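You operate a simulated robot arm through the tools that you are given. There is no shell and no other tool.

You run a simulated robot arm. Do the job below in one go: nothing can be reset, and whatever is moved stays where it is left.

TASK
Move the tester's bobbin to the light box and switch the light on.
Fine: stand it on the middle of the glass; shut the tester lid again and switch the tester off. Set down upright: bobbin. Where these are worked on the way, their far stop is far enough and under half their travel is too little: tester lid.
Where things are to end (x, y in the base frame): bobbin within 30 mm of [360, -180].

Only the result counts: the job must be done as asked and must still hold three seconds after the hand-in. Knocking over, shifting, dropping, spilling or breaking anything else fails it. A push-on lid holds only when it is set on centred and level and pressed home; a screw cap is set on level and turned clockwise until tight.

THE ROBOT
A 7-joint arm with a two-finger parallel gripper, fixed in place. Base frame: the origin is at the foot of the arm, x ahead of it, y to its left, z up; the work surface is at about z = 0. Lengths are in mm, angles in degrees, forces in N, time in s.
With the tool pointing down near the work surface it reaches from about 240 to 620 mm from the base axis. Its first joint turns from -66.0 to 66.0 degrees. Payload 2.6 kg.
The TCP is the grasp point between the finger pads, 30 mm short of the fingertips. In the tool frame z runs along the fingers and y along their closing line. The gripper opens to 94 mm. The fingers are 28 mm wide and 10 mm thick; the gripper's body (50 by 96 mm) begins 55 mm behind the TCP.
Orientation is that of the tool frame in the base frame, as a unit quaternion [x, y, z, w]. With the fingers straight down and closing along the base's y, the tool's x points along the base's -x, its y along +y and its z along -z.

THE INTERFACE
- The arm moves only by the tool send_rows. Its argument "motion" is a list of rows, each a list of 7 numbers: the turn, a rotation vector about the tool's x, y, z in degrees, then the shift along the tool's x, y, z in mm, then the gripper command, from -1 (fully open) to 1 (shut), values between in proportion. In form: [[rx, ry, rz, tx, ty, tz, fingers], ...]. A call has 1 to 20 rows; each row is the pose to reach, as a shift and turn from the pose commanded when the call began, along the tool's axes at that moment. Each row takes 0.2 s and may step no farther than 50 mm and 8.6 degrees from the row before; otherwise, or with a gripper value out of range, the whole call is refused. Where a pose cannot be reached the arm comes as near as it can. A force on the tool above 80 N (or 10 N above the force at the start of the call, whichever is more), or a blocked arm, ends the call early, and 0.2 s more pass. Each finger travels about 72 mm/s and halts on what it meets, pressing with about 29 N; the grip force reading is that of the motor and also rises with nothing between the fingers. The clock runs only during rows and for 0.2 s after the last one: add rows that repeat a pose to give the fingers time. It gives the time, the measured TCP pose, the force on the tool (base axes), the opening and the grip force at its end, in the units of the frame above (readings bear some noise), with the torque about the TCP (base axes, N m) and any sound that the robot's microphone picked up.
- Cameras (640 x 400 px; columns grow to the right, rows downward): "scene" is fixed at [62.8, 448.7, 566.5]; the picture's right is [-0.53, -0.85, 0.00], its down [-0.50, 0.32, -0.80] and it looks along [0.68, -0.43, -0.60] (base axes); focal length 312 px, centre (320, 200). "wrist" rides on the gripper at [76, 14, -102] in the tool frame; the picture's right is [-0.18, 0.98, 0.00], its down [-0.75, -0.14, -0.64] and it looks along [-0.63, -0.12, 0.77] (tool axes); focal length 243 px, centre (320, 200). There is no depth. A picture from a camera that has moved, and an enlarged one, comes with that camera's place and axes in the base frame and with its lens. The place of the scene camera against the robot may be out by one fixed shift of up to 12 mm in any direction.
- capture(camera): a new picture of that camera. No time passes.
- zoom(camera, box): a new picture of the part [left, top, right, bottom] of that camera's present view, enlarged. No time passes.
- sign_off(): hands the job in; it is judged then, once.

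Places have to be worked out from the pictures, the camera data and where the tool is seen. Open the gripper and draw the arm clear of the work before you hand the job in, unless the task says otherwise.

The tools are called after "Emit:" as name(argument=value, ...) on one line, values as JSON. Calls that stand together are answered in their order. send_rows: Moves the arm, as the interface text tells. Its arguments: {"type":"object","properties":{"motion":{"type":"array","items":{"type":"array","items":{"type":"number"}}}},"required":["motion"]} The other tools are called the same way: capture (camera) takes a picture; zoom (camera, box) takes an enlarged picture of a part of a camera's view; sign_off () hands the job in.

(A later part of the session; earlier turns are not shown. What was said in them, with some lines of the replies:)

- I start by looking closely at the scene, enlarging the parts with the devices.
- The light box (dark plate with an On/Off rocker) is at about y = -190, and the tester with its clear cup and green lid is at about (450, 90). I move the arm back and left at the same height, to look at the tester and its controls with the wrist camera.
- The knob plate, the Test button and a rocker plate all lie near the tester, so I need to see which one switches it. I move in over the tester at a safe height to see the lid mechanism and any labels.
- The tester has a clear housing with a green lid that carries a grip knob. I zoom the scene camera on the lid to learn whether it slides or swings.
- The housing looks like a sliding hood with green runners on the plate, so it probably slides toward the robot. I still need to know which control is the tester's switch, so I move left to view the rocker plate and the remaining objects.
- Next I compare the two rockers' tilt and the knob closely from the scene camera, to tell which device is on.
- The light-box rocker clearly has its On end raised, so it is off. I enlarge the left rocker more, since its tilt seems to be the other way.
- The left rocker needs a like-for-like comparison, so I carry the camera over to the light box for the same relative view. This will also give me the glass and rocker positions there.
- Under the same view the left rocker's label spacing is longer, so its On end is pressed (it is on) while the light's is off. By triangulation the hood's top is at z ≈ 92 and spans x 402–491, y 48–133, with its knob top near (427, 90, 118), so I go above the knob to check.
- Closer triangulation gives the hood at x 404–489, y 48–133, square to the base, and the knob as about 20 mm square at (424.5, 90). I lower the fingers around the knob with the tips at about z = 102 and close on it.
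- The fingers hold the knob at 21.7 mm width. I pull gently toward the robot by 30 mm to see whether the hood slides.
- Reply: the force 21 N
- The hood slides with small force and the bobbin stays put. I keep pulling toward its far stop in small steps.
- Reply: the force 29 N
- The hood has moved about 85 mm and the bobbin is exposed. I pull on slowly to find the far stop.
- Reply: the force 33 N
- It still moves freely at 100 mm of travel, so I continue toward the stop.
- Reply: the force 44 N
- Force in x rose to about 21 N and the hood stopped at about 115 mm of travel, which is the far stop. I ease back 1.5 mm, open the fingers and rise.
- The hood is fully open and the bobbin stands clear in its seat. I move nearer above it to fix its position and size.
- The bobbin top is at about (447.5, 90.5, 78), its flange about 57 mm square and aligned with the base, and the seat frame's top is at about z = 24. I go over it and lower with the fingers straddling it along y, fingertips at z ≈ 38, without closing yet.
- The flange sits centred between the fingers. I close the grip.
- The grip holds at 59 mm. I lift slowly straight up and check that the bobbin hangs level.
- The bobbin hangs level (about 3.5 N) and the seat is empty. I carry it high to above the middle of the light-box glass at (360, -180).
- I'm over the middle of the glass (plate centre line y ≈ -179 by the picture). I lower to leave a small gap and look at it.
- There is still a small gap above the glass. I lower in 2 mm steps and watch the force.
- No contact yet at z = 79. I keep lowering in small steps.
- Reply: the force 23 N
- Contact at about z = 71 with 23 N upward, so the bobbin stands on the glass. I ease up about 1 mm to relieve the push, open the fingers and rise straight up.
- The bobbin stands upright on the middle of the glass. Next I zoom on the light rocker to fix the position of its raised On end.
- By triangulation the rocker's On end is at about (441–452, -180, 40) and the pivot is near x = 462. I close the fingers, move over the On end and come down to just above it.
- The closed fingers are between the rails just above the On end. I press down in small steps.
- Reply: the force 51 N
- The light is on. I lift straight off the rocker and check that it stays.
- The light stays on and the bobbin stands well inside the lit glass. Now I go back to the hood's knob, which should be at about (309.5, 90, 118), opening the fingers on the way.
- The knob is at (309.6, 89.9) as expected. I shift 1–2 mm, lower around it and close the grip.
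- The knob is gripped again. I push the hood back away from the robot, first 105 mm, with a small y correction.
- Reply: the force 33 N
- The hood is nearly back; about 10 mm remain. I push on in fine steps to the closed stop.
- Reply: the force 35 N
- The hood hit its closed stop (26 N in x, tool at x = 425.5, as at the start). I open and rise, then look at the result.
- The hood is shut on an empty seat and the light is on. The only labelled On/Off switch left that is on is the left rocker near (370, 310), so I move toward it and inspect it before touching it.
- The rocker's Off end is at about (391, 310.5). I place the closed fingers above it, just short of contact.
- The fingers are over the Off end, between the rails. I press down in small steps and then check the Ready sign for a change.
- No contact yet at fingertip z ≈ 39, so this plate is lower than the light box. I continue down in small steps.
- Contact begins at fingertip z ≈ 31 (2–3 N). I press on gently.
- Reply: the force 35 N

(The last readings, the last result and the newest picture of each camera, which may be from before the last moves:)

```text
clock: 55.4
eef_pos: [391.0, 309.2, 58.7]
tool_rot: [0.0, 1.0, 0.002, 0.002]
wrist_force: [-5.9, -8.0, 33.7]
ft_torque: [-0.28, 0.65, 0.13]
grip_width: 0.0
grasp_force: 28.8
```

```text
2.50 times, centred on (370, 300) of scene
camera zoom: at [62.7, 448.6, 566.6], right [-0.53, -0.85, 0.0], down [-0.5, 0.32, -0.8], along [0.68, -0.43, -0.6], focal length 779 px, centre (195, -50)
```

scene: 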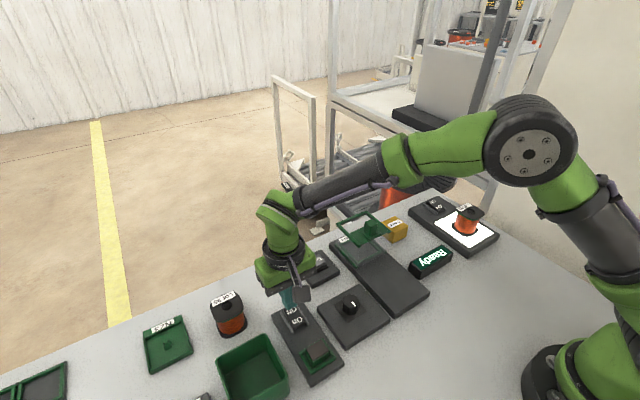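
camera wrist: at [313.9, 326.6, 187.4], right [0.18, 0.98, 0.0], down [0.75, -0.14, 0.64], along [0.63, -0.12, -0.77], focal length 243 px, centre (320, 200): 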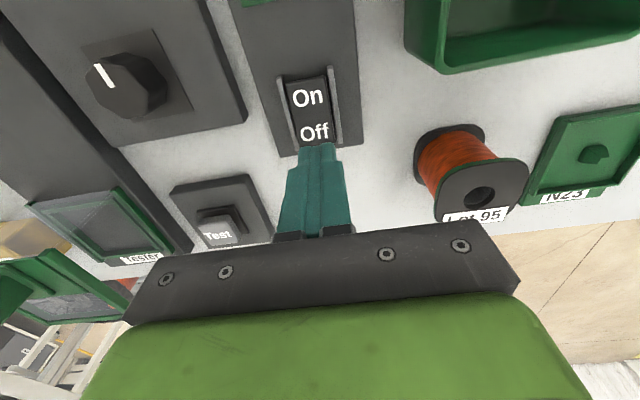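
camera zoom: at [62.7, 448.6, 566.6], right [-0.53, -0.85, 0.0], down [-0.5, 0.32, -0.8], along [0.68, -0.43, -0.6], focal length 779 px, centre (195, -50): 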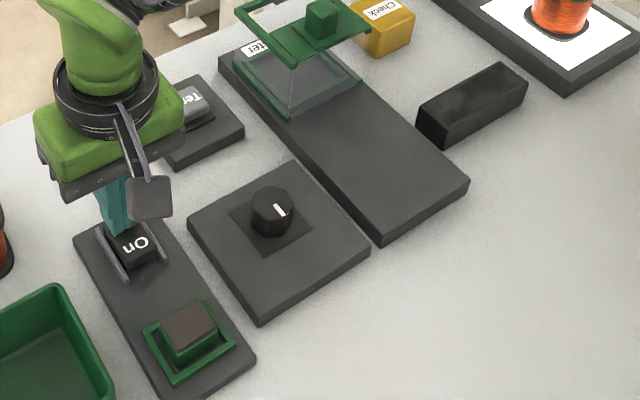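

The rocker flipped and the Ready sign went dark, so this is the tester's switch and the tester is now off. I lift straight off and draw the arm clear.

Emit:
send_rows(motion=[[0, 0, 0, 0, 0, -5, 1], [0, 0, 0, 0, 0, -25, 1], [0, 0, 0, 0, 0, -65, 1], [0, 0, 0, 0, 0, -105, 1], [0, 0, 0, 0, 0, -145, 1], [0, 0, 0, 0, 0, -185, 0], [0, 0, 0, 0, 0, -220, -1], [0, 0, 0, 0, 0, -220, -1], [0, 0, 0, 0, 0, -220, -1]])

Emit:
capture(camera="scene")

Emit:
zoom(camera="scene", box=[260, 200, 520, 370])

Emit:
zoom(camera="scene", box=[270, 290, 330, 340])

Emit:
capture(camera="wrist")

```text
clock: 57.4
eef_pos: [392.8, 308.0, 273.5]
tool_rot: [0.0, 1.0, 0.0, 0.0]
wrist_force: [-0.2, -0.1, 0.2]
ft_torque: [0.03, -0.01, 0.04]
grip_width: 93.8
grasp_force: 0.0
```

```text
taken
```

scene: 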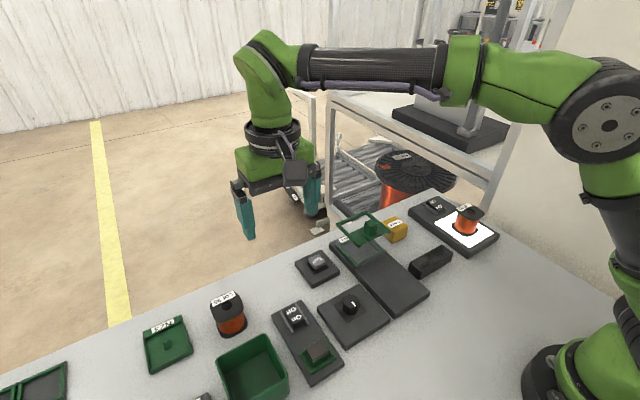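

```text
2.35 times, centred on (390, 285) of scene
camera zoom: at [62.8, 448.7, 566.5], right [-0.53, -0.85, 0.0], down [-0.5, 0.32, -0.8], along [0.68, -0.43, -0.6], focal length 733 px, centre (155, 0)
```

zoom: 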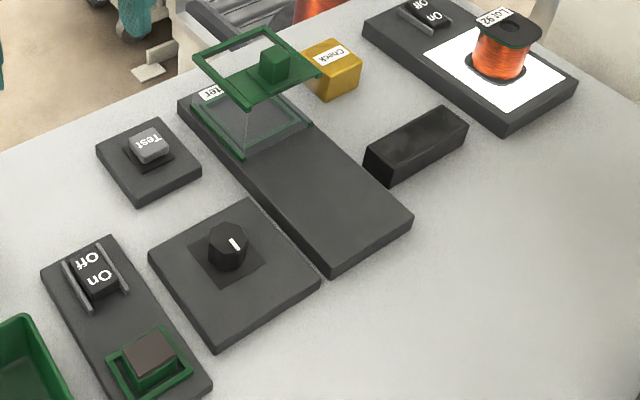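

```text
8.00 times, centred on (300, 315) of scene
camera zoom: at [62.8, 448.7, 566.5], right [-0.53, -0.85, 0.0], down [-0.5, 0.32, -0.8], along [0.68, -0.43, -0.6], focal length 2492 px, centre (480, -720)
```

zoom: 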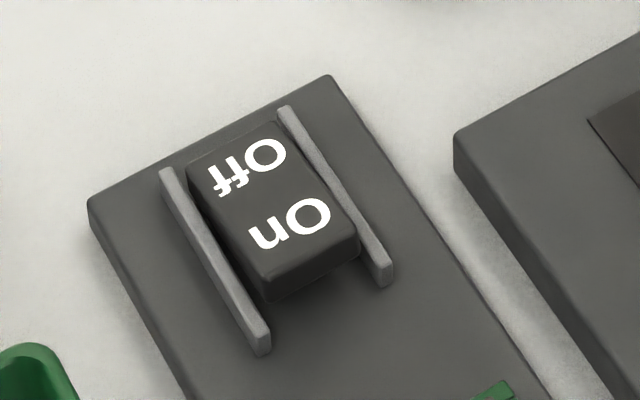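

```text
taken
camera wrist: at [315.1, 323.3, 376.6], right [0.18, 0.98, 0.0], down [0.75, -0.14, 0.64], along [0.63, -0.12, -0.77], focal length 243 px, centre (320, 200)
```

wrist: 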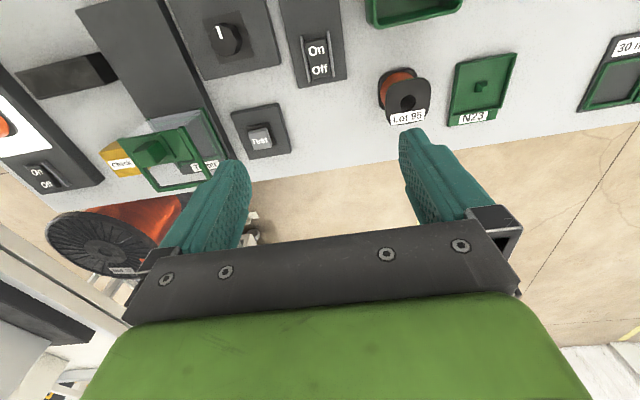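

The tester stays off, the gripper is open and the arm is clear. As a last check I compare the hood with its starting place, using the same enlarged view as at the start.

Emit:
zoom(camera="scene", box=[280, 180, 520, 330])

Emit:
zoom(camera="scene", box=[325, 230, 405, 280])

```text
2.67 times, centred on (400, 255) of scene
camera zoom: at [62.8, 448.7, 566.5], right [-0.53, -0.85, 0.0], down [-0.5, 0.32, -0.8], along [0.68, -0.43, -0.6], focal length 831 px, centre (107, 53)
```

zoom: 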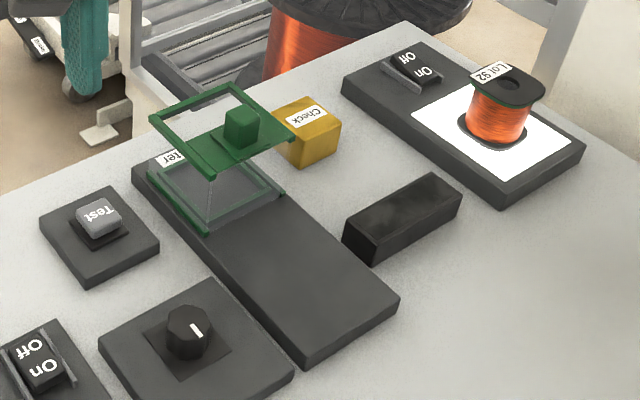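

```text
8.00 times, centred on (365, 255) of scene
camera zoom: at [62.8, 448.7, 566.5], right [-0.53, -0.85, 0.0], down [-0.5, 0.32, -0.8], along [0.68, -0.43, -0.6], focal length 2492 px, centre (-40, -240)
```

zoom: 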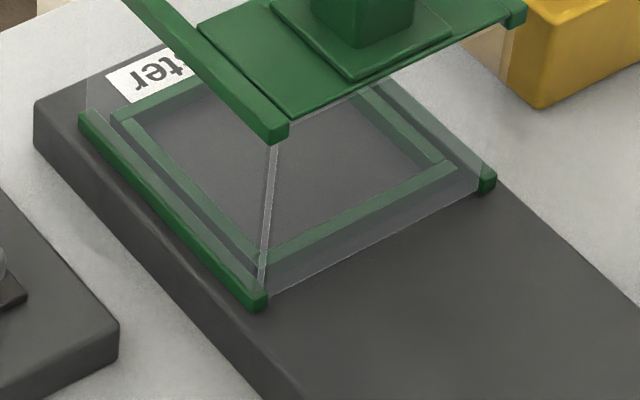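

The hood is in exactly its starting (shut) place and the tester is off with its sign dark. The light is on, the bobbin stands upright on the middle of the glass, and the arm is clear with the gripper open, so I hand the job in.

Emit:
sign_off()

```text
The job is handed in.
```

The job is done and handed in; I haven't seen a verdict from the judging.

- **Bobbin:** the tester's bobbin (Lot 92) stands upright on the light-box glass. I set it down at about (360, -180).
- **Light:** the light box is on, and the glass is lit.
- **Tester lid:** I slid it open to its far stop, about 115 mm, to take the bobbin out. I then pushed it back against its closed stop, and it matches its starting position in the pictures.
- **Tester:** it is off. Its switch turned out to be the On/Off rocker on the separate plate to the left; flipping it made the "Ready" sign go dark.

I ended with the gripper open and the arm clear, above the left end of the table. I saw nothing else knocked or moved in the last pictures.
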